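You operate a simulated robot arm through the tools that you are given. There is no shell and no other tool. Be economical: measure what you need, move in short steps, check, and stop when the job is done.

You are at the controls of a simulated robot arm. One attempt, no reset.

JOB
Shut the ageing rack down for the night.
Fine: load off at the box with the lowest MIN, slider to 0.5 A; strip switch, then breaker off; fan off last.

The check looks at the end state, three seconds after you hand in, the way a careful person would. Anything else that was tipped, shoved, dropped, spilled or broken makes it a failure.

ROBOT AND FRAMES
A 7-joint arm with a three-finger gripper, on a carriage that runs on a rail from [-5, 1240] to [5, -1240] (x, y) and turns from -220 to 113 degrees about z. Base frame: it is fixed where the carriage stands at the start and does not move with it; the origin is on the floor, on the carriage's upright axis, x ahead of it, y to its left, z up. Lengths are in mm, angles in degrees, forces in N, time in s.
With the tool pointing down near the work surface it reaches from about 100 to 700 mm from the robot's upright axis, wherever it stands. Its first joint turns from -115.0 to 115.0 degrees. Places, roughly: blue load box [500, -600, 900]; breaker lever [700, -700, 1200]; fan knob [400, -800, 700]; green load box [500, -300, 900]; orange load box [500, -1000, 900]; strip switch [700, -600, 1200]. Payload 2.69 kg.
The TCP is the grasp point between the finger pads, 30 mm short of the fingertips. In the tool frame z runs along the fingers and y along their closing line. The gripper opens to 128 mm. The gripper's body begins 117 mm behind the TCP.
Orientation is that of the tool frame in the base frame, as a unit quaternion [x, y, z, w]. With the fingers straight down and closing along the base's y, the tool's x points along the base's -x, its y along +y and its z along -z.

CONTROLS
- The arm moves only by the tool drive_tool. Its argument "deltas" is a list of rows, each a list of 7 numbers: the shift along the base's x, y, z in mm, then the turn, a rotation vector about the base's x, y, z in degrees, then the opening, from 0 (shut) to 1 (fully open). In form: [[dx, dy, dz, ax, ay, az, fingers], ...]. A call has 1 to 10 rows; each row is the pose to reach, as a shift and turn from the pose commanded when the call began. A row lasts 0.2 s, in which the tool goes at most 50 mm and 8.6 degrees; a call with a longer step from one row to the next is refused whole, and so is a gripper value outside its range. Where a pose cannot be reached the arm comes as near as it can. A force on the tool above 60 N (or 10 N above the force at the start of the call, whichever is more), or a blocked arm, ends the call early, and 0.2 s more pass. Each finger halts on what it meets, pressing with about 26 N; the grip force reading is that of the motor and also rises with nothing between the fingers. The clock runs only during rows and for 0.2 s after the last one: add rows that repeat a pose to give the fingers time. The reply holds the time, the measured pose of the TCP, the force on the tool along the base axes, the opening and the grip force, in the units named above and with some noise, with the torque about the TCP (base axes, N m) and any sound that the robot's microphone picked up.
- Cameras (640 x 400 px; columns grow to the right, rows downward): "scene" is now at [-22.2, 93.5, 1717.7]; the picture's right is [-0.80, -0.60, 0.00], its down [-0.38, 0.51, -0.77] and it looks along [0.46, -0.62, -0.64] (base axes); focal length 257 px, centre (320, 200). "wrist" rides on the gripper at [58, 54, -131] in the tool frame; the picture's right is [-0.68, 0.74, 0.00], its down [-0.62, -0.57, -0.55] and it looks along [-0.40, -0.37, 0.84] (tool axes); focal length 234 px, centre (320, 200). There is no depth. A picture from a camera that has moved, and an enlarged one, comes with that camera's place and axes in the base frame and with its lens. The place of the scene camera against the robot may be out by one fixed shift of up to 25 mm in any direction.
- camera(camera): a new picture of that camera. The clock stands still meanwhile.
- slide_trunk(by): slides the trunk up (or, below 0, down) by that many mm; the arm and the scene camera ride with it, the base frame stays. It gives what a move gives, with no picture.
- roll_base(legs): drives the robot by 1 to 6 legs, each [ahead, left, turn to the left] in mm, mm and degrees, along the robot's own axes; the way and the turn of a leg run together, so that a leg with both is an arc; at most 1500 mm and 180 degrees a leg. The arm and the cameras ride along, it lands a little off, and it stops where it bumps. It keeps to its track: a leg is cut to what the track allows. It gives what a move gives.
- aim_head(pan, tilt): turns the head with the scene camera to pan (to the left, within 155 degrees either way) and tilt (down, from -29 to 69), counted from straight ahead of the robot. It gives what a move gives.
- close_up(camera, box): a new picture of the part [left, top, right, bottom] of that camera's present view, enlarged. The clock stands still meanwhile.
- hand_in(): hands the job in; it is judged then, once.

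Go step by step. Nothing tells you exact positions but the pictures and the camera data: compare them with the known pose of the tool, close in by small moves and look again before you grip or let go. The budget is 120 turns and 90 pictures, counting those below and the enlarged ones. Unless the task says otherwise, let go and move clear before handing in, and close with one line.

The tools are called after ">>>" as name(argument=value, ...) on one line, values as JSON. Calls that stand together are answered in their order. drive_tool: Moves the arm, as the interface text tells. Its arguments: {"type":"object","properties":{"deltas":{"type":"array","items":{"type":"array","items":{"type":"number"}}}},"required":["deltas"]} The other tools are called the same way: slide_trunk (by) slides the trunk up or down; roll_base (legs) drives the base; aim_head (pan, tilt) turns the head that bears the scene camera; camera (camera) takes a picture; close_up (camera, box) takes an enlarged picture of a part of a camera's view; hand_in () hands the job in.

At the start:

```text
time_s: 0.0
ee_pos: [190.0, -383.7, 1368.6]
tcp_rot: [0.0, 1.0, 0.0, 0.001]
wrist_force: [-0.3, 0.8, 0.8]
torque: [0.01, -0.02, 0.0]
finger_gap: 127.8
finger_force: 0.1
trunk travel left (down, up): [-854.0, 136.0]
robot x, y, heading: [-0.9, -1.6, 0.0]
head pan, tilt: [-53.3, 39.8]
```

scene: 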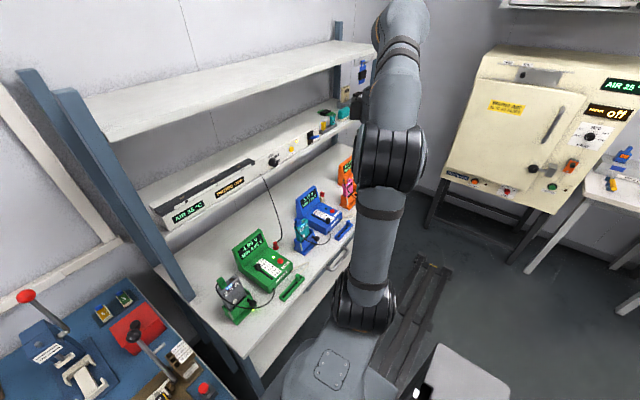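
wrist: 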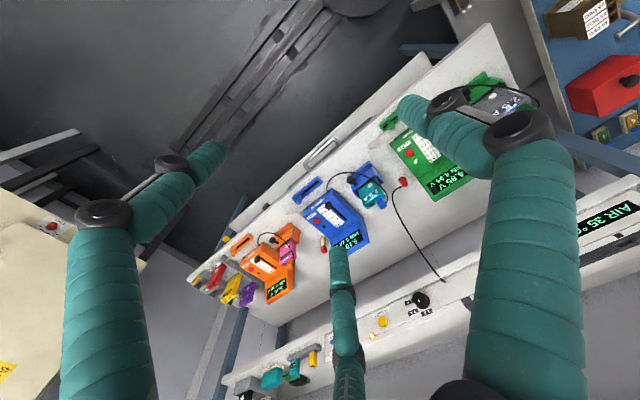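

I see a bench with three load boxes (green, blue, orange), a shelf with strip, knob, switches. First I read the displays up close.

>>> close_up(camera="scene", box=[210, 150, 370, 320])

>>> close_up(camera="wrist", box=[180, 80, 500, 310])

>>> close_up(camera="scene", box=[140, 40, 380, 220])

```text
2.35 times, centred on (290, 235) of scene
camera zoom: at [-22.2, 93.5, 1717.7], right [-0.8, -0.6, 0.0], down [-0.38, 0.51, -0.77], along [0.46, -0.62, -0.64], focal length 605 px, centre (391, 118)
```

zoom: 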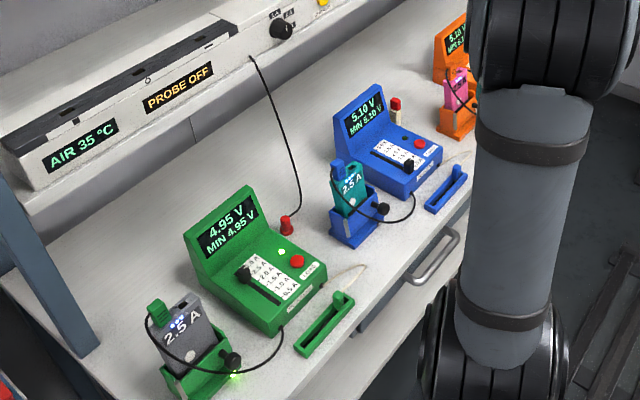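

```text
1.74 times, centred on (340, 195) of wrist
camera zoom: at [130.1, -329.2, 1500.5], right [0.68, 0.74, 0.0], down [0.61, -0.57, 0.55], along [0.41, -0.37, -0.84], focal length 407 px, centre (285, 209)
```

zoom: 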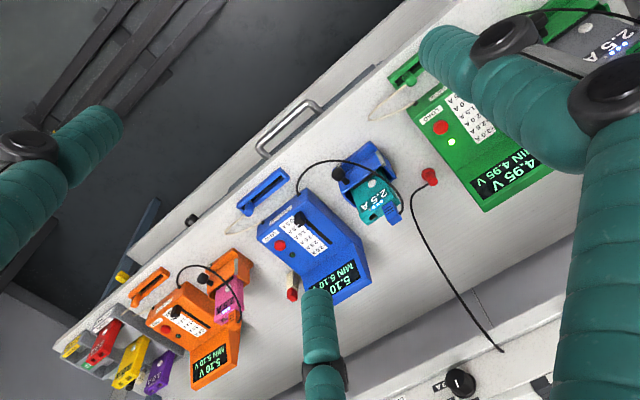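

```text
2.22 times, centred on (260, 130) of scene
camera zoom: at [-22.2, 93.5, 1717.7], right [-0.8, -0.6, 0.0], down [-0.38, 0.51, -0.77], along [0.46, -0.62, -0.64], focal length 571 px, centre (453, 356)
```

zoom: 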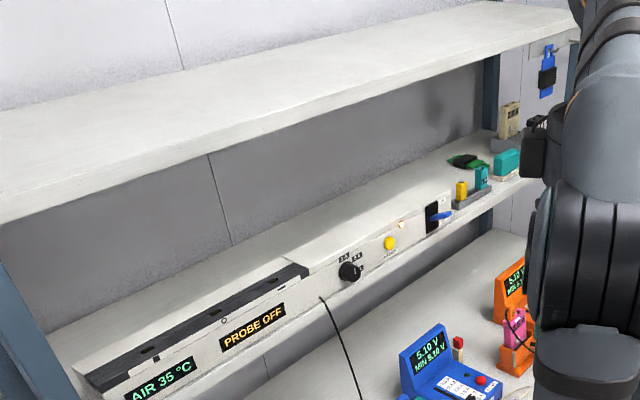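

The green box shows MIN 4.95 and the others about 5.10. I'll roll along the rail to face the rack and look at the controls more closely.

>>> roll_base(legs=[[0, -350, 0]])

>>> aim_head(pan=-10, tilt=42)

>>> camera(camera="scene")

>>> camera(camera="wrist")

```text
time_s: 2.3
ee_pos: [189.8, -731.1, 1367.4]
tcp_rot: [0.001, 1.0, 0.0, 0.001]
wrist_force: [-0.1, 0.1, -0.3]
torque: [0.01, -0.04, 0.0]
finger_gap: 128.3
finger_force: 0.0
trunk travel left (down, up): [-854.0, 136.0]
robot x, y, heading: [1.1, -351.3, -0.3]
head pan, tilt: [-53.3, 39.8]
```

```text
time_s: 3.4
ee_pos: [188.8, -731.0, 1368.9]
tcp_rot: [0.001, 1.0, 0.0, 0.0]
wrist_force: [-0.3, -0.8, -0.5]
torque: [-0.02, 0.0, -0.03]
finger_gap: 128.2
finger_force: 0.0
trunk travel left (down, up): [-854.0, 136.0]
robot x, y, heading: [3.9, -349.8, 0.0]
head pan, tilt: [-10.0, 42.0]
```

```text
84 pictures are left
camera scene: at [11.1, -200.4, 1714.4], right [-0.18, -0.98, 0.0], down [-0.66, 0.12, -0.74], along [0.73, -0.13, -0.67], focal length 257 px, centre (320, 200)
```

scene: 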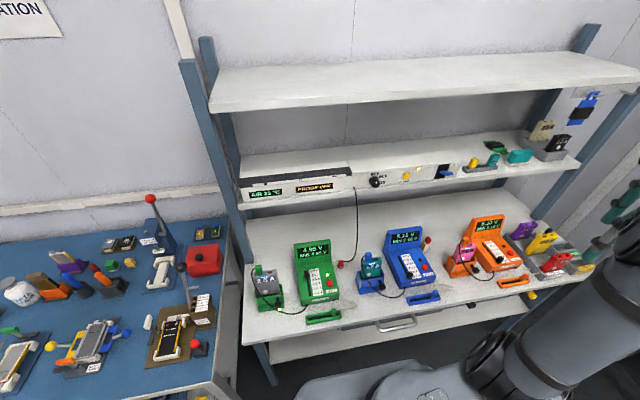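

```text
83 pictures are left
camera wrist: at [130.8, -677.0, 1500.5], right [0.68, 0.73, 0.0], down [0.61, -0.57, 0.55], along [0.4, -0.37, -0.84], focal length 234 px, centre (320, 200)
```

wrist: 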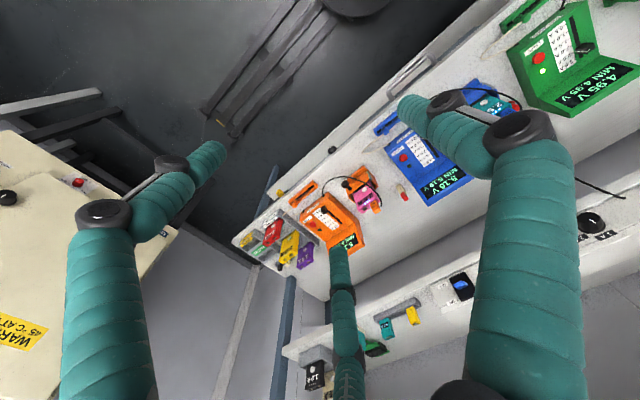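

>>> close_up(camera="scene", box=[360, 150, 460, 210])

>>> close_up(camera="scene", box=[240, 225, 400, 325])

>>> close_up(camera="scene", box=[380, 205, 540, 305])

>>> close_up(camera="scene", box=[340, 280, 560, 400])

```text
6.40 times, centred on (410, 180) of scene
camera zoom: at [11.1, -200.4, 1714.4], right [-0.18, -0.98, 0.0], down [-0.66, 0.12, -0.74], along [0.73, -0.13, -0.67], focal length 1645 px, centre (-256, 328)
```

zoom: 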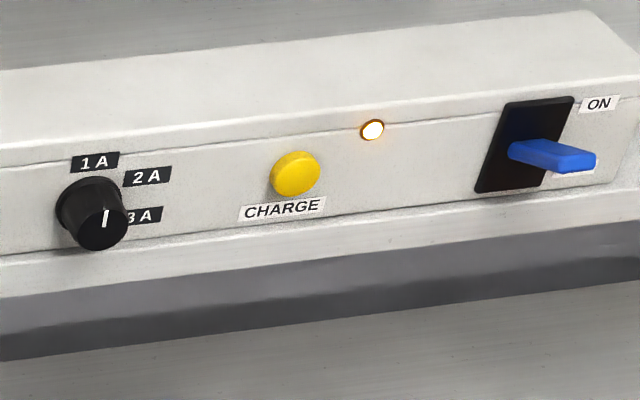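

```text
4.00 times, centred on (320, 275) of scene
camera zoom: at [11.1, -200.4, 1714.4], right [-0.18, -0.98, 0.0], down [-0.66, 0.12, -0.74], along [0.73, -0.13, -0.67], focal length 1028 px, centre (320, -100)
```

zoom: 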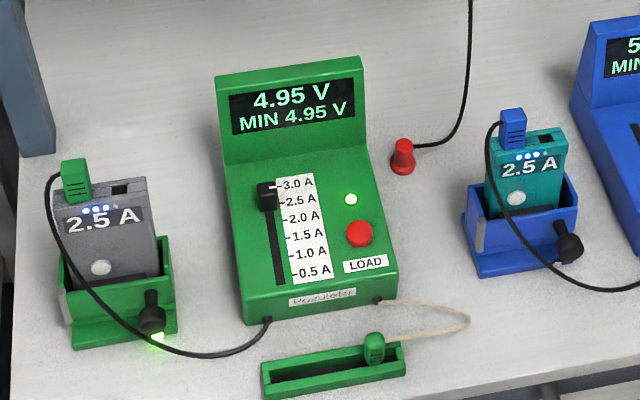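

```text
4.00 times, centred on (460, 255) of scene
camera zoom: at [11.1, -200.4, 1714.4], right [-0.18, -0.98, 0.0], down [-0.66, 0.12, -0.74], along [0.73, -0.13, -0.67], focal length 1028 px, centre (-240, -20)
```

zoom: 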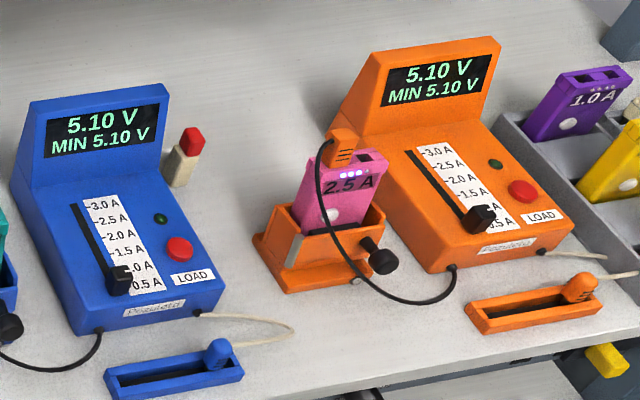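

```text
2.91 times, centred on (450, 340) of scene
camera zoom: at [11.1, -200.4, 1714.4], right [-0.18, -0.98, 0.0], down [-0.66, 0.12, -0.74], along [0.73, -0.13, -0.67], focal length 748 px, centre (-58, -207)
```

zoom: 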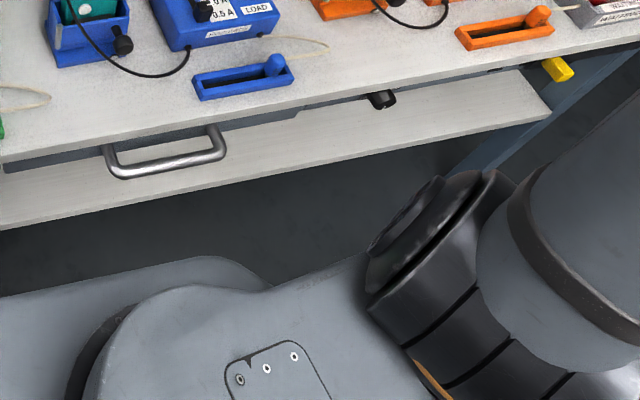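

Green's load is on (LED lit, slider near 2.9 A). CHARGE (lit) is the strip switch, the blue lever is the breaker, and the fan knob is under the bench edge. I'll bring the tool above the green box, staying high.

>>> drive_tool(deltas=[[0, 42, 0, 0, 0, 0, 1], [0, 84, 0, 0, 0, 0, 1], [0, 126, 0, 0, 0, 0, 1], [20, 168, 0, 0, 0, 0, 1], [50, 205, 0, 0, 0, 0, 1], [80, 242, 0, 0, 0, 0, 1], [110, 279, 0, 0, 0, 0, 1], [140, 316, 0, 0, 0, 0, 1], [170, 353, 0, 0, 0, 0, 1], [200, 390, 0, 0, 0, 0, 1]])

>>> slide_trunk(by=-180)

>>> camera(camera="wrist")

>>> camera(camera="scene")

```text
time_s: 5.6
ee_pos: [392.7, -339.9, 1370.2]
tcp_rot: [0.002, 1.0, -0.001, 0.0]
wrist_force: [0.2, 2.0, -0.3]
torque: [-0.1, 0.04, 0.01]
finger_gap: 128.1
finger_force: 0.0
trunk travel left (down, up): [-854.0, 136.0]
robot x, y, heading: [0.8, -346.5, -0.1]
head pan, tilt: [-10.0, 42.0]
```

```text
time_s: 7.6
ee_pos: [390.3, -344.8, 1190.8]
tcp_rot: [0.002, 1.0, -0.001, 0.001]
wrist_force: [-0.8, 0.6, 0.0]
torque: [-0.02, 0.03, 0.0]
finger_gap: 128.1
finger_force: 0.1
trunk travel left (down, up): [-674.0, 316.0]
robot x, y, heading: [1.0, -346.4, -0.0]
head pan, tilt: [-10.0, 42.0]
```

```text
78 pictures are left
camera wrist: at [332.6, -288.4, 1323.5], right [0.68, 0.73, 0.0], down [0.61, -0.57, 0.55], along [0.4, -0.37, -0.84], focal length 234 px, centre (320, 200)
```

wrist: 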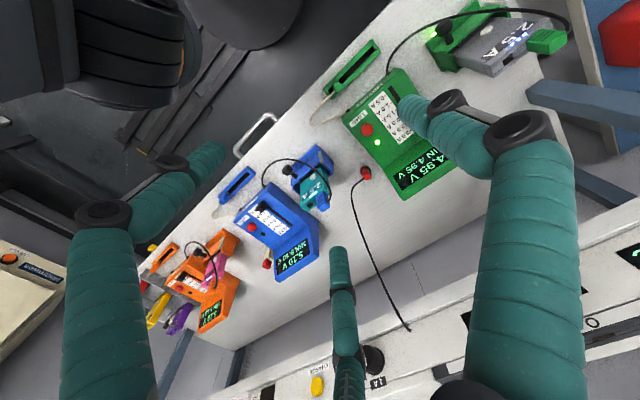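

```text
77 pictures are left
camera scene: at [11.0, -200.2, 1534.5], right [-0.18, -0.98, 0.0], down [-0.66, 0.12, -0.74], along [0.73, -0.13, -0.67], focal length 257 px, centre (320, 200)
```

scene: 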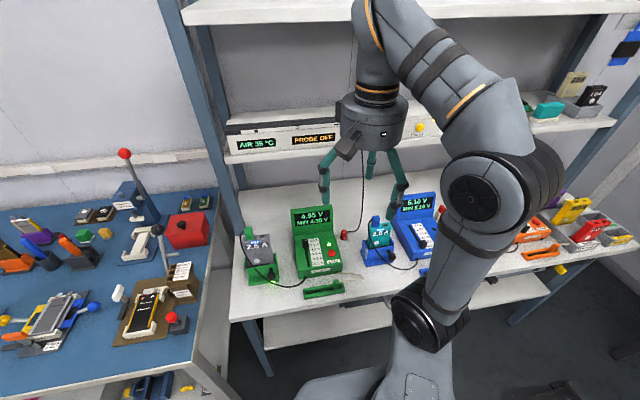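

The gripper looks like it has three fingers in the picture, so I'll close it and see how the tips meet.

>>> drive_tool(deltas=[[0, 0, 0, 0, 0, 0, 0], [0, 0, 0, 0, 0, 0, 0], [0, 0, 0, 0, 0, 0, 0], [0, 0, 0, 0, 0, 0, 0], [0, 0, 0, 0, 0, 0, 0], [0, 0, 0, 0, 0, 0, 0], [0, 0, 0, 0, 0, 0, 0], [0, 0, 0, 0, 0, 0, 0]])

>>> camera(camera="wrist")

>>> close_up(camera="scene", box=[280, 60, 480, 285])

```text
time_s: 9.4
ee_pos: [390.6, -342.6, 1190.3]
tcp_rot: [0.002, 1.0, 0.0, 0.001]
wrist_force: [0.2, 0.0, 0.1]
torque: [-0.03, -0.03, 0.06]
finger_gap: 2.5
finger_force: 7.0
trunk travel left (down, up): [-674.0, 316.0]
robot x, y, heading: [5.5, -347.3, 0.0]
head pan, tilt: [-10.0, 42.0]
```

```text
76 pictures are left
camera wrist: at [332.7, -288.3, 1323.5], right [0.68, 0.73, 0.0], down [0.61, -0.57, 0.55], along [0.4, -0.37, -0.84], focal length 234 px, centre (320, 200)
```

wrist: 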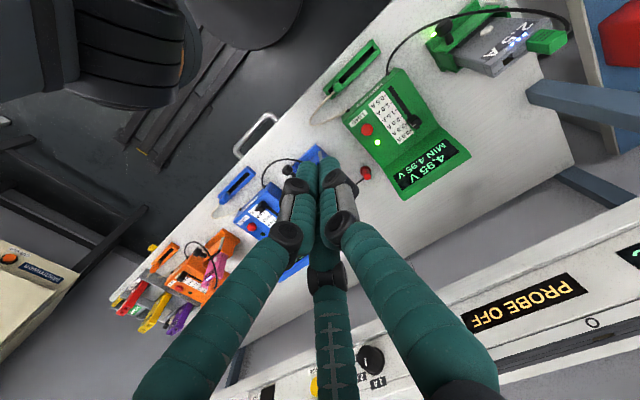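

```text
1.78 times, centred on (380, 172) of scene
camera zoom: at [11.1, -200.2, 1534.4], right [-0.18, -0.98, 0.0], down [-0.66, 0.12, -0.74], along [0.73, -0.13, -0.67], focal length 457 px, centre (213, 249)
```

zoom: 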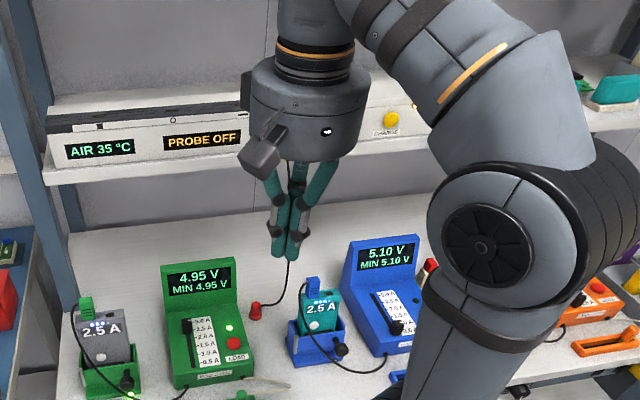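

Closed fingertips line up with the commanded pose. I estimate the LOAD button near (493, -313, 860); now descending above it.

>>> drive_tool(deltas=[[25, 8, -40, 0, 0, 0, 0], [50, 15, -80, 0, 0, 0, 0], [75, 23, -120, 0, 0, 0, 0], [100, 30, -160, 0, 0, 0, 0], [100, 30, -190, 0, 0, 0, 0]])

>>> camera(camera="wrist")

>>> close_up(camera="scene", box=[220, 140, 420, 300])

```text
time_s: 10.6
ee_pos: [492.0, -313.4, 999.3]
tcp_rot: [0.001, 1.0, 0.001, 0.001]
wrist_force: [-0.2, -0.1, -0.1]
torque: [0.01, 0.05, -0.03]
finger_gap: 2.3
finger_force: 25.6
trunk travel left (down, up): [-674.0, 316.0]
robot x, y, heading: [1.8, -346.8, -0.1]
head pan, tilt: [-10.0, 42.0]
```

```text
74 pictures are left
camera wrist: at [433.9, -259.3, 1133.5], right [0.68, 0.73, 0.0], down [0.61, -0.57, 0.55], along [0.4, -0.37, -0.84], focal length 234 px, centre (320, 200)
```

wrist: 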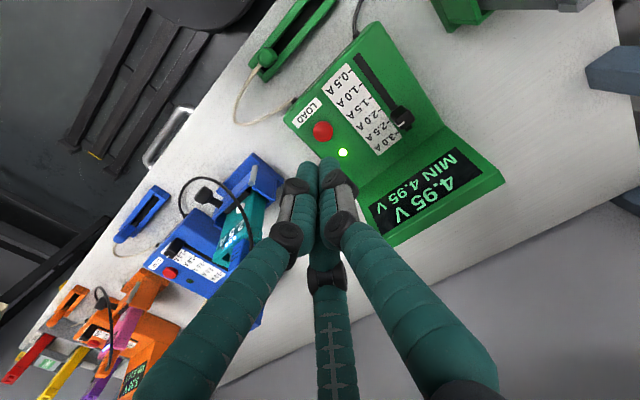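

```text
2.50 times, centred on (320, 220) of scene
camera zoom: at [10.9, -200.2, 1534.5], right [-0.18, -0.98, 0.0], down [-0.66, 0.12, -0.74], along [0.73, -0.13, -0.67], focal length 643 px, centre (320, 150)
```

zoom: 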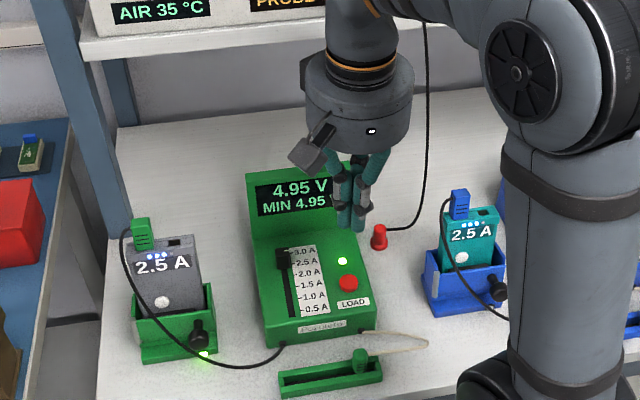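

The button refines to about (495, -311, 866). I'll lower the tips to just above it.

>>> drive_tool(deltas=[[3, 2, -40, 0, 0, 0, 0], [3, 2, -78, 0, 0, 0, 0]])

>>> camera(camera="wrist")

>>> close_up(camera="scene", box=[270, 180, 370, 290])

```text
time_s: 11.2
ee_pos: [493.1, -310.7, 921.8]
tcp_rot: [0.003, 1.0, 0.0, 0.001]
wrist_force: [0.0, -0.8, -0.2]
torque: [0.03, 0.06, -0.01]
finger_gap: 2.3
finger_force: 26.4
trunk travel left (down, up): [-674.0, 316.0]
robot x, y, heading: [1.6, -345.5, -0.1]
head pan, tilt: [-10.0, 42.0]
```

```text
72 pictures are left
camera wrist: at [435.9, -256.4, 1055.4], right [0.68, 0.73, 0.0], down [0.61, -0.57, 0.55], along [0.4, -0.37, -0.84], focal length 234 px, centre (320, 200)
```

wrist: 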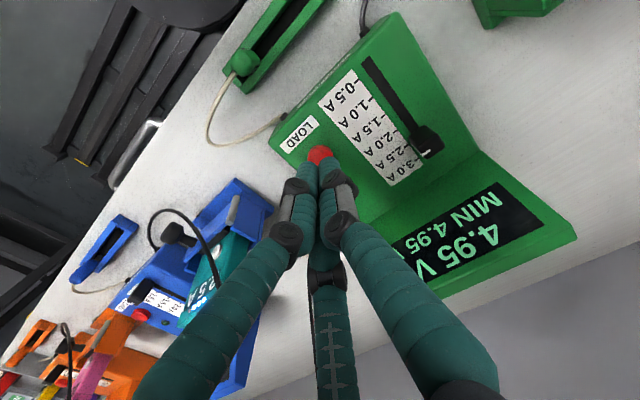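

```text
3.64 times, centred on (320, 235) of scene
camera zoom: at [11.5, -200.1, 1534.4], right [-0.18, -0.98, 0.0], down [-0.66, 0.12, -0.74], along [0.73, -0.13, -0.67], focal length 935 px, centre (320, 73)
```

zoom: 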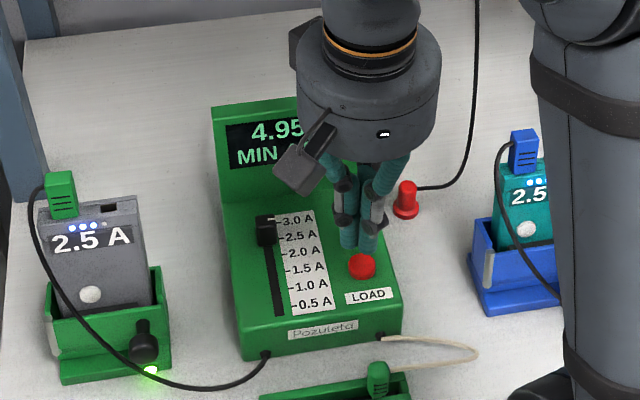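

Tips are right over the button, so I press down slowly.

>>> drive_tool(deltas=[[-1, 1, -12, 0, 0, 0, 0], [-1, 1, -18, 0, 0, 0, 0], [-1, 1, -22, 0, 0, 0, 0]])

>>> close_up(camera="scene", box=[270, 180, 370, 290])

```text
time_s: 12.0
ee_pos: [494.1, -310.4, 901.5]
tcp_rot: [0.002, 1.0, -0.001, 0.002]
wrist_force: [-0.7, -0.2, -0.2]
torque: [0.02, 0.0, -0.01]
finger_gap: 2.2
finger_force: 25.7
trunk travel left (down, up): [-674.0, 316.0]
robot x, y, heading: [1.2, -350.1, -0.2]
head pan, tilt: [-10.0, 42.0]
```

```text
3.64 times, centred on (320, 235) of scene
camera zoom: at [11.2, -200.1, 1534.4], right [-0.18, -0.98, 0.0], down [-0.66, 0.12, -0.74], along [0.73, -0.13, -0.67], focal length 935 px, centre (320, 73)
```

zoom: 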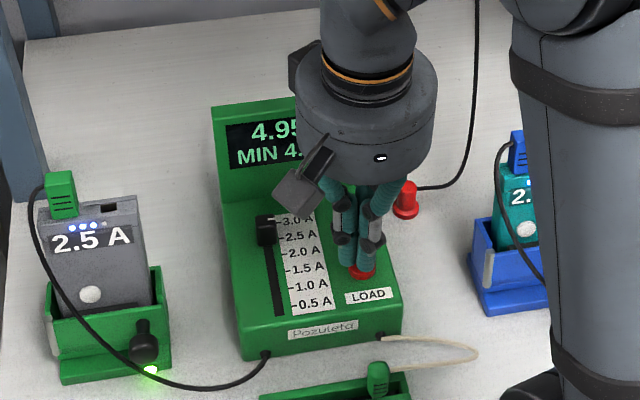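

No contact yet; I continue in finer steps.

>>> drive_tool(deltas=[[-1, 0, -2, 0, 0, 0, 0], [-1, 0, -4, 0, 0, 0, 0], [-1, 0, -6, 0, 0, 0, 0]])

```text
time_s: 12.8
ee_pos: [492.7, -310.3, 894.9]
tcp_rot: [0.001, 1.0, 0.0, 0.0]
wrist_force: [-0.1, -0.4, 0.0]
torque: [0.02, 0.01, -0.01]
finger_gap: 2.1
finger_force: 25.8
trunk travel left (down, up): [-674.0, 316.0]
robot x, y, heading: [3.9, -349.2, -0.1]
head pan, tilt: [-10.0, 42.0]
```

>>> drive_tool(deltas=[[0, 0, -2, 0, 0, 0, 0], [0, 0, -4, 0, 0, 0, 0]])

>>> close_up(camera="scene", box=[270, 180, 370, 290])

>>> camera(camera="wrist")

```text
time_s: 13.4
ee_pos: [492.5, -310.7, 890.1]
tcp_rot: [0.001, 1.0, -0.001, 0.001]
wrist_force: [0.3, 0.7, -1.1]
torque: [-0.01, -0.02, 0.01]
finger_gap: 1.9
finger_force: 25.9
trunk travel left (down, up): [-674.0, 316.0]
robot x, y, heading: [3.1, -346.8, -0.1]
head pan, tilt: [-10.0, 42.0]
```

```text
3.64 times, centred on (320, 235) of scene
camera zoom: at [11.1, -200.2, 1534.4], right [-0.18, -0.98, 0.0], down [-0.66, 0.12, -0.74], along [0.73, -0.13, -0.67], focal length 935 px, centre (320, 73)
```

zoom: 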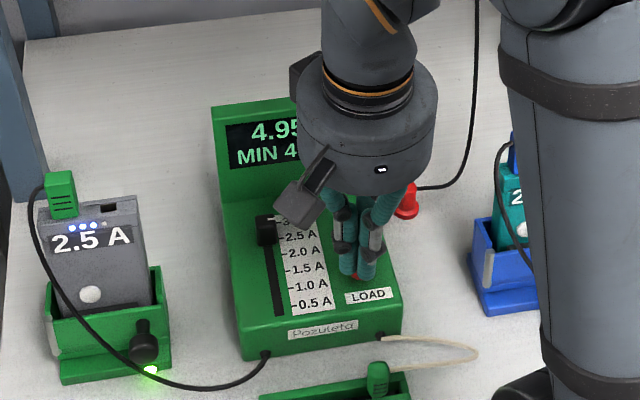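

```text
68 pictures are left
camera wrist: at [433.4, -255.9, 1023.2], right [0.68, 0.73, 0.0], down [0.61, -0.57, 0.55], along [0.4, -0.37, -0.84], focal length 234 px, centre (320, 200)
```

wrist: 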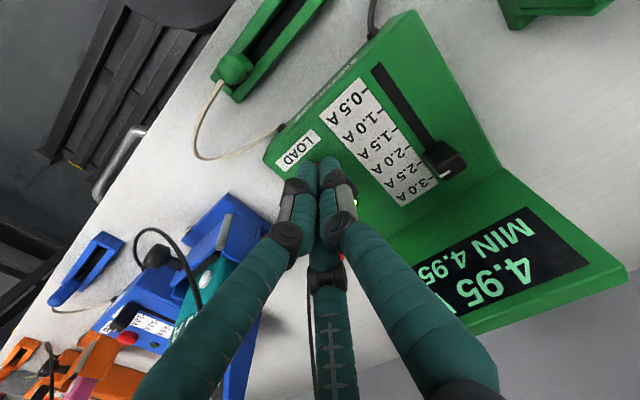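

Almost at the cap; I press a little more and check force and sound.

>>> drive_tool(deltas=[[0, 0, -2, 0, 0, 0, 0], [0, 0, -4, 0, 0, 0, 0]])

```text
time_s: 14.0
ee_pos: [492.5, -309.6, 886.1]
tcp_rot: [0.002, 1.0, -0.001, 0.001]
wrist_force: [1.0, 0.5, -0.3]
torque: [0.0, 0.01, -0.02]
finger_gap: 2.3
finger_force: 26.0
trunk travel left (down, up): [-674.0, 316.0]
robot x, y, heading: [5.3, -346.0, -0.1]
head pan, tilt: [-10.0, 42.0]
```

>>> drive_tool(deltas=[[0, 0, -2, 0, 0, 0, 0], [0, 0, -4, 0, 0, 0, 0]])

>>> close_up(camera="scene", box=[290, 220, 350, 280])

>>> close_up(camera="wrist", box=[250, 110, 410, 220])

```text
time_s: 14.6
ee_pos: [491.0, -308.8, 882.7]
tcp_rot: [0.001, 1.0, 0.0, 0.001]
wrist_force: [1.4, -0.1, 2.3]
torque: [0.01, -0.06, 0.05]
finger_gap: 2.2
finger_force: 25.4
trunk travel left (down, up): [-674.0, 316.0]
robot x, y, heading: [0.6, -344.1, -0.1]
head pan, tilt: [-10.0, 42.0]
```

```text
6.67 times, centred on (320, 250) of scene
camera zoom: at [10.9, -200.1, 1534.5], right [-0.18, -0.98, 0.0], down [-0.66, 0.12, -0.74], along [0.73, -0.13, -0.67], focal length 1714 px, centre (320, -133)
```

zoom: 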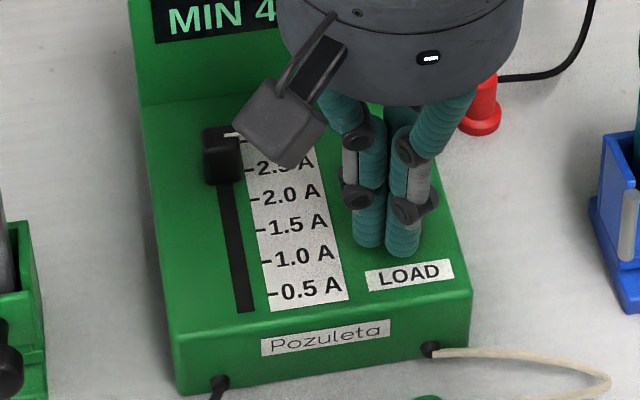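

```text
3.64 times, centred on (330, 165) of wrist
camera zoom: at [433.5, -254.9, 1015.6], right [0.68, 0.73, 0.0], down [0.61, -0.57, 0.55], along [0.4, -0.37, -0.83], focal length 852 px, centre (284, 327)
```

zoom: 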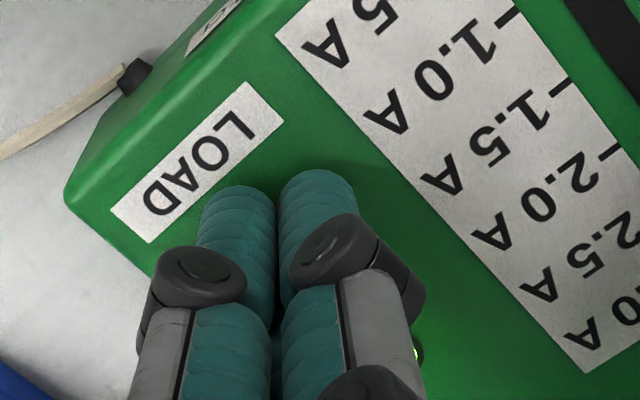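

Slight contact force now (2.3 N); LED still lit. Pressing on.

>>> drive_tool(deltas=[[0, 0, -2, 0, 0, 0, 0], [0, 0, -4, 0, 0, 0, 0]])

>>> close_up(camera="wrist", box=[250, 110, 410, 220])

```text
time_s: 15.2
ee_pos: [492.5, -309.0, 878.4]
tcp_rot: [0.002, 1.0, 0.0, 0.003]
wrist_force: [0.6, 0.5, 8.7]
torque: [-0.03, -0.08, -0.02]
finger_gap: 2.2
finger_force: 25.8
trunk travel left (down, up): [-674.0, 316.0]
robot x, y, heading: [3.3, -351.2, -0.1]
head pan, tilt: [-10.0, 42.0]
heard: click
```

```text
3.64 times, centred on (330, 165) of wrist
camera zoom: at [433.2, -255.0, 1011.7], right [0.68, 0.73, 0.0], down [0.61, -0.57, 0.55], along [0.41, -0.37, -0.83], focal length 852 px, centre (284, 327)
```

zoom: 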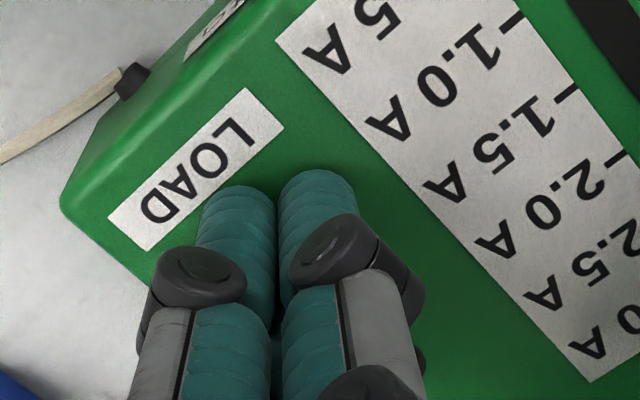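

A click was heard and the LED glow is gone. I retreat upward and verify.

>>> drive_tool(deltas=[[0, 0, 20, 0, 0, 0, 0], [0, 0, 60, 0, 0, 0, 0], [0, 20, 90, 0, 0, 0, 0.3], [0, 40, 100, 0, 0, 0, 0.3]])

>>> camera(camera="wrist")

>>> close_up(camera="scene", box=[270, 180, 370, 290])

```text
time_s: 16.2
ee_pos: [491.5, -269.7, 978.1]
tcp_rot: [0.002, 1.0, -0.001, 0.0]
wrist_force: [-0.6, 1.1, 0.3]
torque: [-0.04, 0.01, 0.04]
finger_gap: 38.5
finger_force: 0.1
trunk travel left (down, up): [-674.0, 316.0]
robot x, y, heading: [-1.8, -347.3, -0.1]
head pan, tilt: [-10.0, 42.0]
```

```text
64 pictures are left
camera wrist: at [433.0, -215.3, 1110.6], right [0.68, 0.73, 0.0], down [0.61, -0.57, 0.55], along [0.4, -0.37, -0.84], focal length 234 px, centre (320, 200)
```

wrist: 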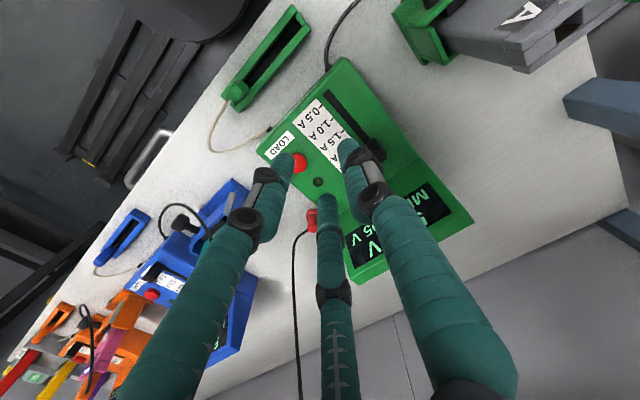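

```text
3.64 times, centred on (320, 235) of scene
camera zoom: at [11.1, -199.6, 1534.3], right [-0.18, -0.98, 0.0], down [-0.66, 0.12, -0.74], along [0.73, -0.13, -0.67], focal length 935 px, centre (320, 73)
```

zoom: 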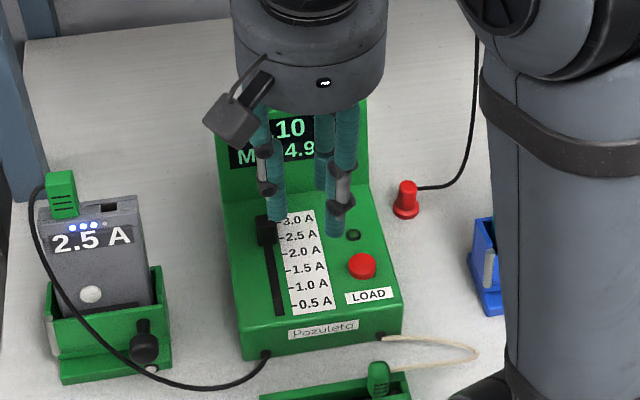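

Load is off (LED dark, 5.10 V; MIN still 4.95). Next is the slider knob at about (542, -237, 870); I'll bring the open fingers above it.

>>> drive_tool(deltas=[[24, 16, 0, 0, 0, 0, 0.35], [48, 33, 0, 0, 0, 0, 0.35], [48, 33, -40, 0, 0, 0, 0.35]])

>>> camera(camera="wrist")

>>> close_up(camera="scene", box=[270, 180, 370, 290])

```text
time_s: 17.0
ee_pos: [540.9, -238.5, 937.6]
tcp_rot: [0.002, 1.0, 0.0, 0.001]
wrist_force: [-0.2, -0.3, 0.1]
torque: [0.01, 0.0, 0.02]
finger_gap: 44.8
finger_force: 0.1
trunk travel left (down, up): [-674.0, 316.0]
robot x, y, heading: [0.3, -346.4, -0.3]
head pan, tilt: [-10.0, 42.0]
```

```text
62 pictures are left
camera wrist: at [482.1, -182.5, 1070.3], right [0.68, 0.73, 0.0], down [0.61, -0.57, 0.55], along [0.4, -0.37, -0.83], focal length 234 px, centre (320, 200)
```

wrist: 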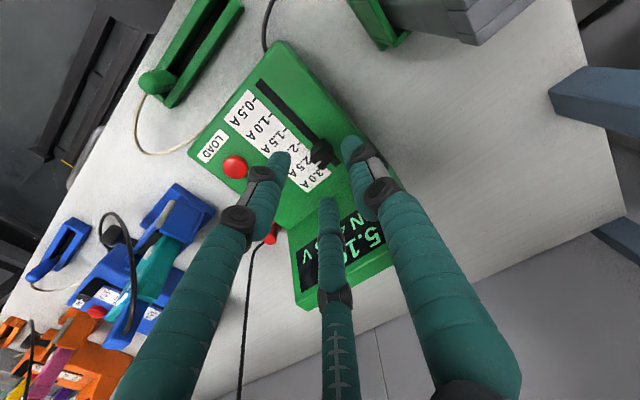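

```text
3.64 times, centred on (320, 235) of scene
camera zoom: at [11.8, -200.1, 1534.4], right [-0.18, -0.98, 0.0], down [-0.66, 0.12, -0.74], along [0.73, -0.13, -0.67], focal length 935 px, centre (320, 73)
```

zoom: 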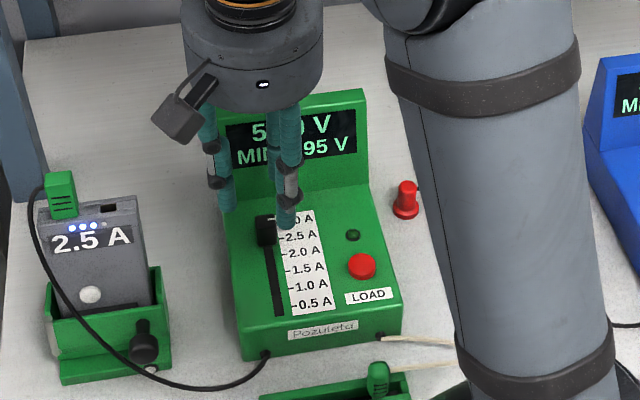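

Knob lies on the grasp axis and there's clearance to the display. I lower the fingers around it.

>>> drive_tool(deltas=[[1, 2, -20, 0, 0, 0, 0.35], [1, 2, -36, 0, 0, 0, 0.35], [1, 2, -43, 0, 0, 0, 0.35]])

>>> camera(camera="wrist")

>>> close_up(camera="scene", box=[280, 200, 350, 270])

```text
time_s: 17.8
ee_pos: [540.7, -235.0, 894.0]
tcp_rot: [0.002, 1.0, 0.0, 0.001]
wrist_force: [1.0, -0.2, -0.7]
torque: [-0.01, 0.03, 0.01]
finger_gap: 45.0
finger_force: 0.0
trunk travel left (down, up): [-674.0, 316.0]
robot x, y, heading: [-0.6, -347.4, -0.2]
head pan, tilt: [-10.0, 42.0]
```

```text
60 pictures are left
camera wrist: at [483.2, -180.5, 1027.6], right [0.68, 0.73, 0.0], down [0.61, -0.57, 0.55], along [0.4, -0.37, -0.84], focal length 234 px, centre (320, 200)
```

wrist: 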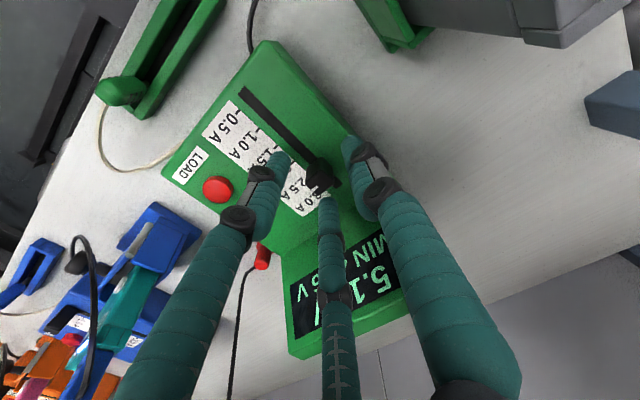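

```text
5.71 times, centred on (315, 235) of scene
camera zoom: at [11.4, -200.1, 1534.4], right [-0.18, -0.98, 0.0], down [-0.66, 0.12, -0.74], along [0.73, -0.13, -0.67], focal length 1469 px, centre (349, 0)
```

zoom: 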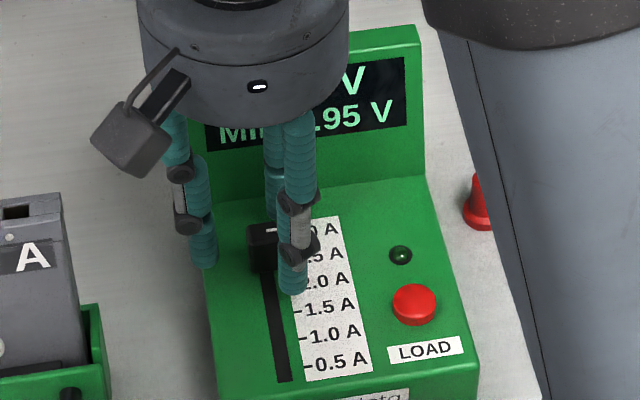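

>>> drive_tool(deltas=[[2, 0, -3, 0, 0, 0, 0.35], [2, 0, -5, 0, 0, 0, 0.2], [2, 0, -5, 0, 0, 0, 0.1], [2, 0, -5, 0, 0, 0, 0], [2, 0, -5, 0, 0, 0, 0]])

>>> camera(camera="wrist")

>>> close_up(camera="scene", box=[280, 200, 350, 270])

```text
time_s: 19.0
ee_pos: [544.2, -235.1, 890.0]
tcp_rot: [0.002, 1.0, 0.0, 0.0]
wrist_force: [1.4, -1.2, 0.1]
torque: [0.05, 0.01, 0.02]
finger_gap: 19.0
finger_force: 26.0
trunk travel left (down, up): [-674.0, 316.0]
robot x, y, heading: [-0.7, -348.3, -0.2]
head pan, tilt: [-10.0, 42.0]
```

```text
58 pictures are left
camera wrist: at [485.2, -180.9, 1023.4], right [0.68, 0.73, 0.0], down [0.61, -0.57, 0.55], along [0.4, -0.37, -0.84], focal length 234 px, centre (320, 200)
```

wrist: 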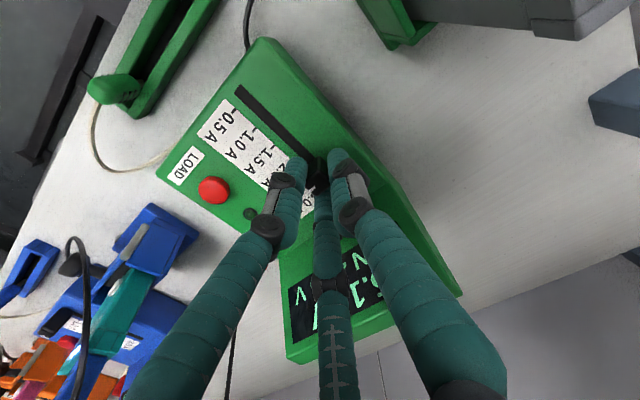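

```text
5.71 times, centred on (315, 235) of scene
camera zoom: at [11.3, -200.5, 1534.5], right [-0.18, -0.98, 0.0], down [-0.66, 0.12, -0.74], along [0.73, -0.13, -0.67], focal length 1469 px, centre (349, 0)
```

zoom: 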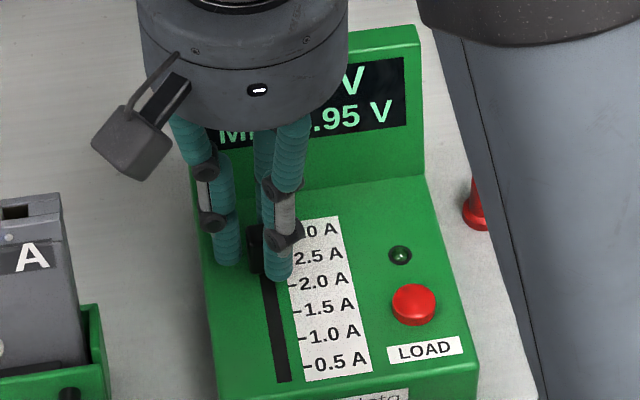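

Gripped the knob (19 mm). I drag it along -x gently toward 0.5 A.

>>> drive_tool(deltas=[[-8, 0, 0, 0, 0, 0, 0], [-16, -1, 0, 0, 0, 0, 0], [-24, -1, 0, 0, 0, 0, 0], [-32, -1, 0, 0, 0, 0, 0]])

>>> close_up(camera="scene", box=[280, 200, 350, 270])

```text
time_s: 20.0
ee_pos: [511.0, -235.3, 890.6]
tcp_rot: [0.003, 1.0, 0.0, 0.0]
wrist_force: [-1.7, 1.2, -5.0]
torque: [0.17, 0.04, -0.01]
finger_gap: 19.2
finger_force: 25.5
trunk travel left (down, up): [-674.0, 316.0]
robot x, y, heading: [3.6, -345.7, -0.1]
head pan, tilt: [-10.0, 42.0]
```

```text
5.71 times, centred on (315, 235) of scene
camera zoom: at [11.2, -199.9, 1534.3], right [-0.18, -0.98, 0.0], down [-0.66, 0.12, -0.74], along [0.73, -0.13, -0.67], focal length 1469 px, centre (349, 0)
```

zoom: 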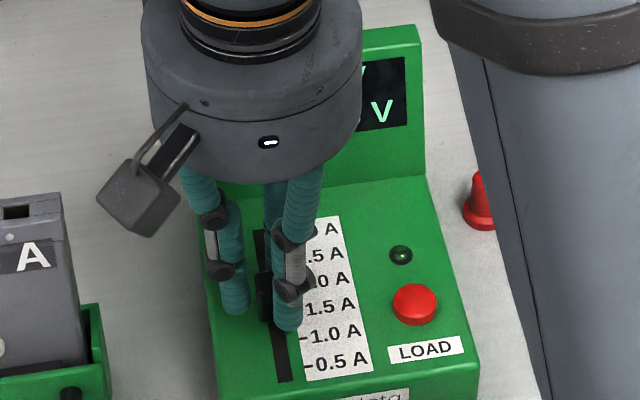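

The knob follows; the panel falls slightly toward the front, so I lower a little while continuing.

>>> drive_tool(deltas=[[-8, 0, -3, 0, 0, 0, 0], [-16, -1, -4, 0, 0, 0, 0], [-24, -1, -6, 0, 0, 0, 0], [-32, -2, -7, 0, 0, 0, 0]])

>>> close_up(camera="scene", box=[280, 200, 350, 270])

>>> camera(camera="wrist")

```text
time_s: 21.0
ee_pos: [477.7, -235.4, 885.1]
tcp_rot: [0.001, 1.0, -0.001, 0.003]
wrist_force: [-1.8, 6.0, 30.6]
torque: [-0.1, 0.05, 0.0]
finger_gap: 19.3
finger_force: 26.0
trunk travel left (down, up): [-674.0, 316.0]
robot x, y, heading: [-1.1, -346.6, 0.3]
head pan, tilt: [-10.0, 42.0]
```

```text
5.71 times, centred on (315, 235) of scene
camera zoom: at [7.3, -199.9, 1534.6], right [-0.18, -0.98, 0.0], down [-0.66, 0.12, -0.74], along [0.73, -0.13, -0.67], focal length 1469 px, centre (349, 0)
```

zoom: 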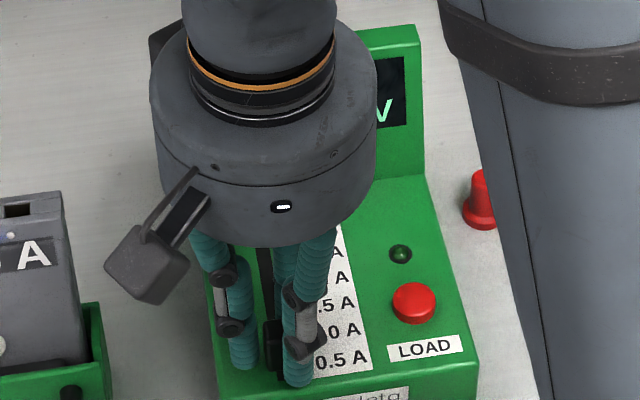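

```text
54 pictures are left
camera wrist: at [418.5, -181.7, 1018.1], right [0.68, 0.73, 0.0], down [0.61, -0.57, 0.55], along [0.41, -0.37, -0.83], focal length 234 px, centre (320, 200)
```

wrist: 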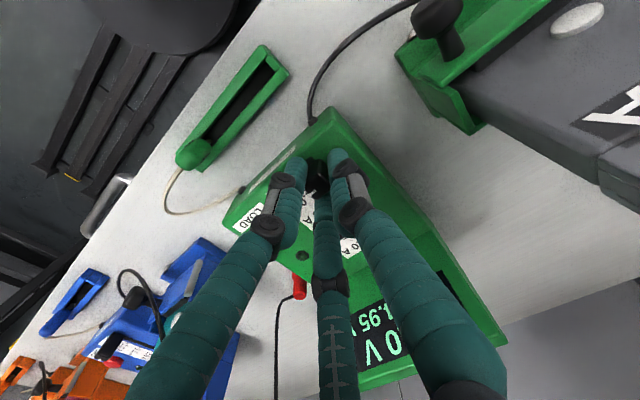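

Too much downward press; I raise to relieve it and finish the last few millimetres.

>>> drive_tool(deltas=[[0, 0, 4, 0, 0, 0, 0], [-3, 0, 4, 0, 0, 0, 0], [-6, 0, 4, 0, 0, 0, 0]])

>>> close_up(camera="wrist", box=[240, 90, 400, 230])

```text
time_s: 21.8
ee_pos: [473.1, -236.1, 884.9]
tcp_rot: [0.001, 1.0, -0.002, -0.002]
wrist_force: [-2.2, 14.4, -23.6]
torque: [0.59, 0.02, -0.02]
finger_gap: 19.5
finger_force: 25.6
trunk travel left (down, up): [-674.0, 316.0]
robot x, y, heading: [4.7, -342.6, -0.1]
head pan, tilt: [-10.0, 42.0]
```

```text
2.86 times, centred on (320, 160) of wrist
camera zoom: at [415.1, -181.3, 1018.4], right [0.68, 0.73, 0.0], down [0.62, -0.57, 0.55], along [0.4, -0.37, -0.84], focal length 669 px, centre (320, 314)
```

zoom: 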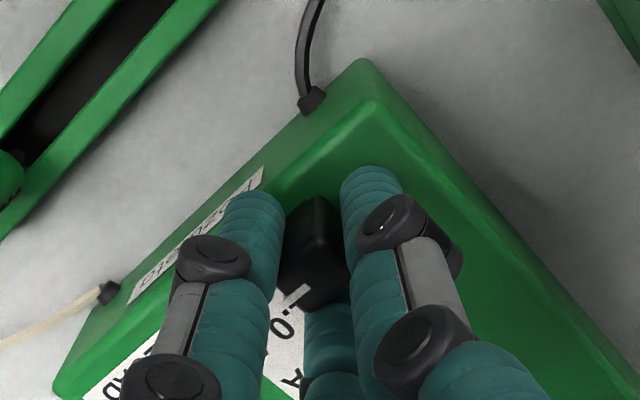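

I'll release to relax the side loads and check where the slider is.

>>> drive_tool(deltas=[[0, 0, -2, 0, 0, 0, 0.1], [0, 0, -2, 0, 0, 0, 0.35], [0, 0, -2, 0, 0, 0, 0.35], [0, 0, 40, 0, 0, 0, 0.35], [0, 0, 80, 0, 0, 0, 0.35], [0, 40, 100, 0, 0, 0, 0.35], [0, 80, 100, 0, 0, 0, 0.35]])

>>> close_up(camera="scene", box=[280, 180, 370, 270])

>>> close_up(camera="wrist", box=[200, 60, 400, 220])

```text
time_s: 23.4
ee_pos: [473.8, -157.0, 987.8]
tcp_rot: [0.003, 1.0, -0.001, 0.002]
wrist_force: [-0.4, -0.3, -0.1]
torque: [-0.02, 0.0, 0.0]
finger_gap: 44.8
finger_force: 0.1
trunk travel left (down, up): [-674.0, 316.0]
robot x, y, heading: [3.0, -350.9, -0.4]
head pan, tilt: [-10.0, 42.0]
```

```text
4.44 times, centred on (325, 225) of scene
camera zoom: at [11.3, -199.1, 1534.3], right [-0.18, -0.98, 0.0], down [-0.66, 0.12, -0.74], along [0.73, -0.13, -0.67], focal length 1143 px, centre (298, 89)
```

zoom: 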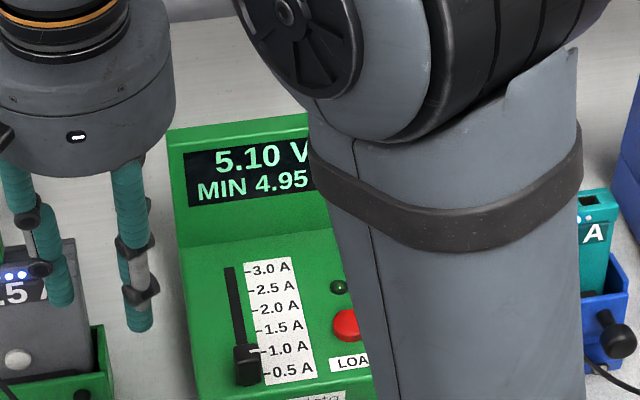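

```text
2.50 times, centred on (300, 140) of wrist
camera zoom: at [415.8, -103.0, 1121.3], right [0.68, 0.73, 0.0], down [0.61, -0.57, 0.55], along [0.4, -0.37, -0.83], focal length 585 px, centre (370, 350)
```

zoom: 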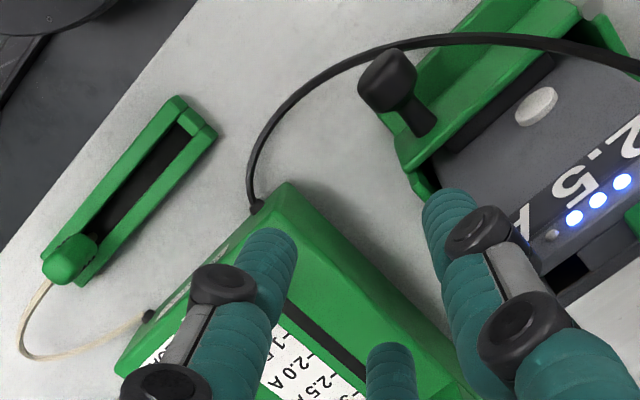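

The knob looks near 0.5 A, but parallax leaves doubt. I move to view it from almost straight above.

>>> drive_tool(deltas=[[10, -30, 20, 0, 0, 0, 0.2], [25, -70, 30, 0, 0, 0, 0], [40, -110, 30, 0, 0, 0, 0], [54, -150, 30, 0, 0, 0, 0]])

>>> camera(camera="wrist")

>>> close_up(camera="wrist", box=[270, 0, 430, 120])

```text
time_s: 24.4
ee_pos: [527.7, -310.1, 1015.5]
tcp_rot: [0.001, 1.0, 0.0, 0.001]
wrist_force: [-0.3, -0.1, -2.1]
torque: [0.07, -0.02, -0.02]
finger_gap: 2.1
finger_force: 22.6
trunk travel left (down, up): [-674.0, 316.0]
robot x, y, heading: [4.6, -349.2, 0.1]
head pan, tilt: [-10.0, 42.0]
```

```text
50 pictures are left
camera wrist: at [469.6, -255.8, 1148.3], right [0.68, 0.73, 0.0], down [0.61, -0.57, 0.55], along [0.4, -0.37, -0.84], focal length 234 px, centre (320, 200)
```

wrist: 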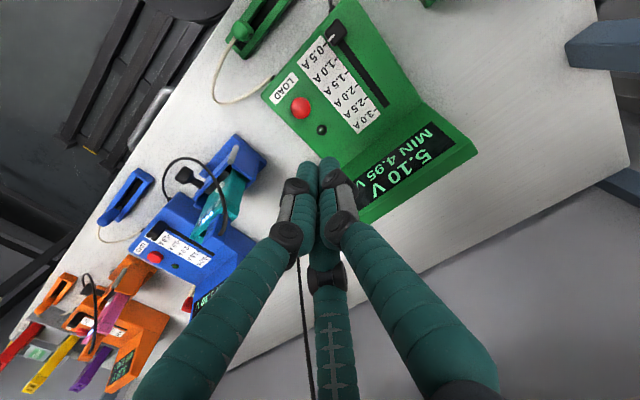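

```text
3.33 times, centred on (350, 60) of wrist
camera zoom: at [469.6, -255.8, 1148.3], right [0.68, 0.73, 0.0], down [0.61, -0.57, 0.55], along [0.4, -0.37, -0.84], focal length 781 px, centre (220, 667)
```

zoom: 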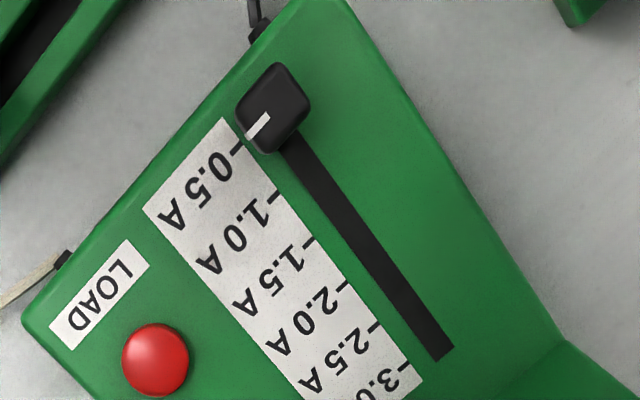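

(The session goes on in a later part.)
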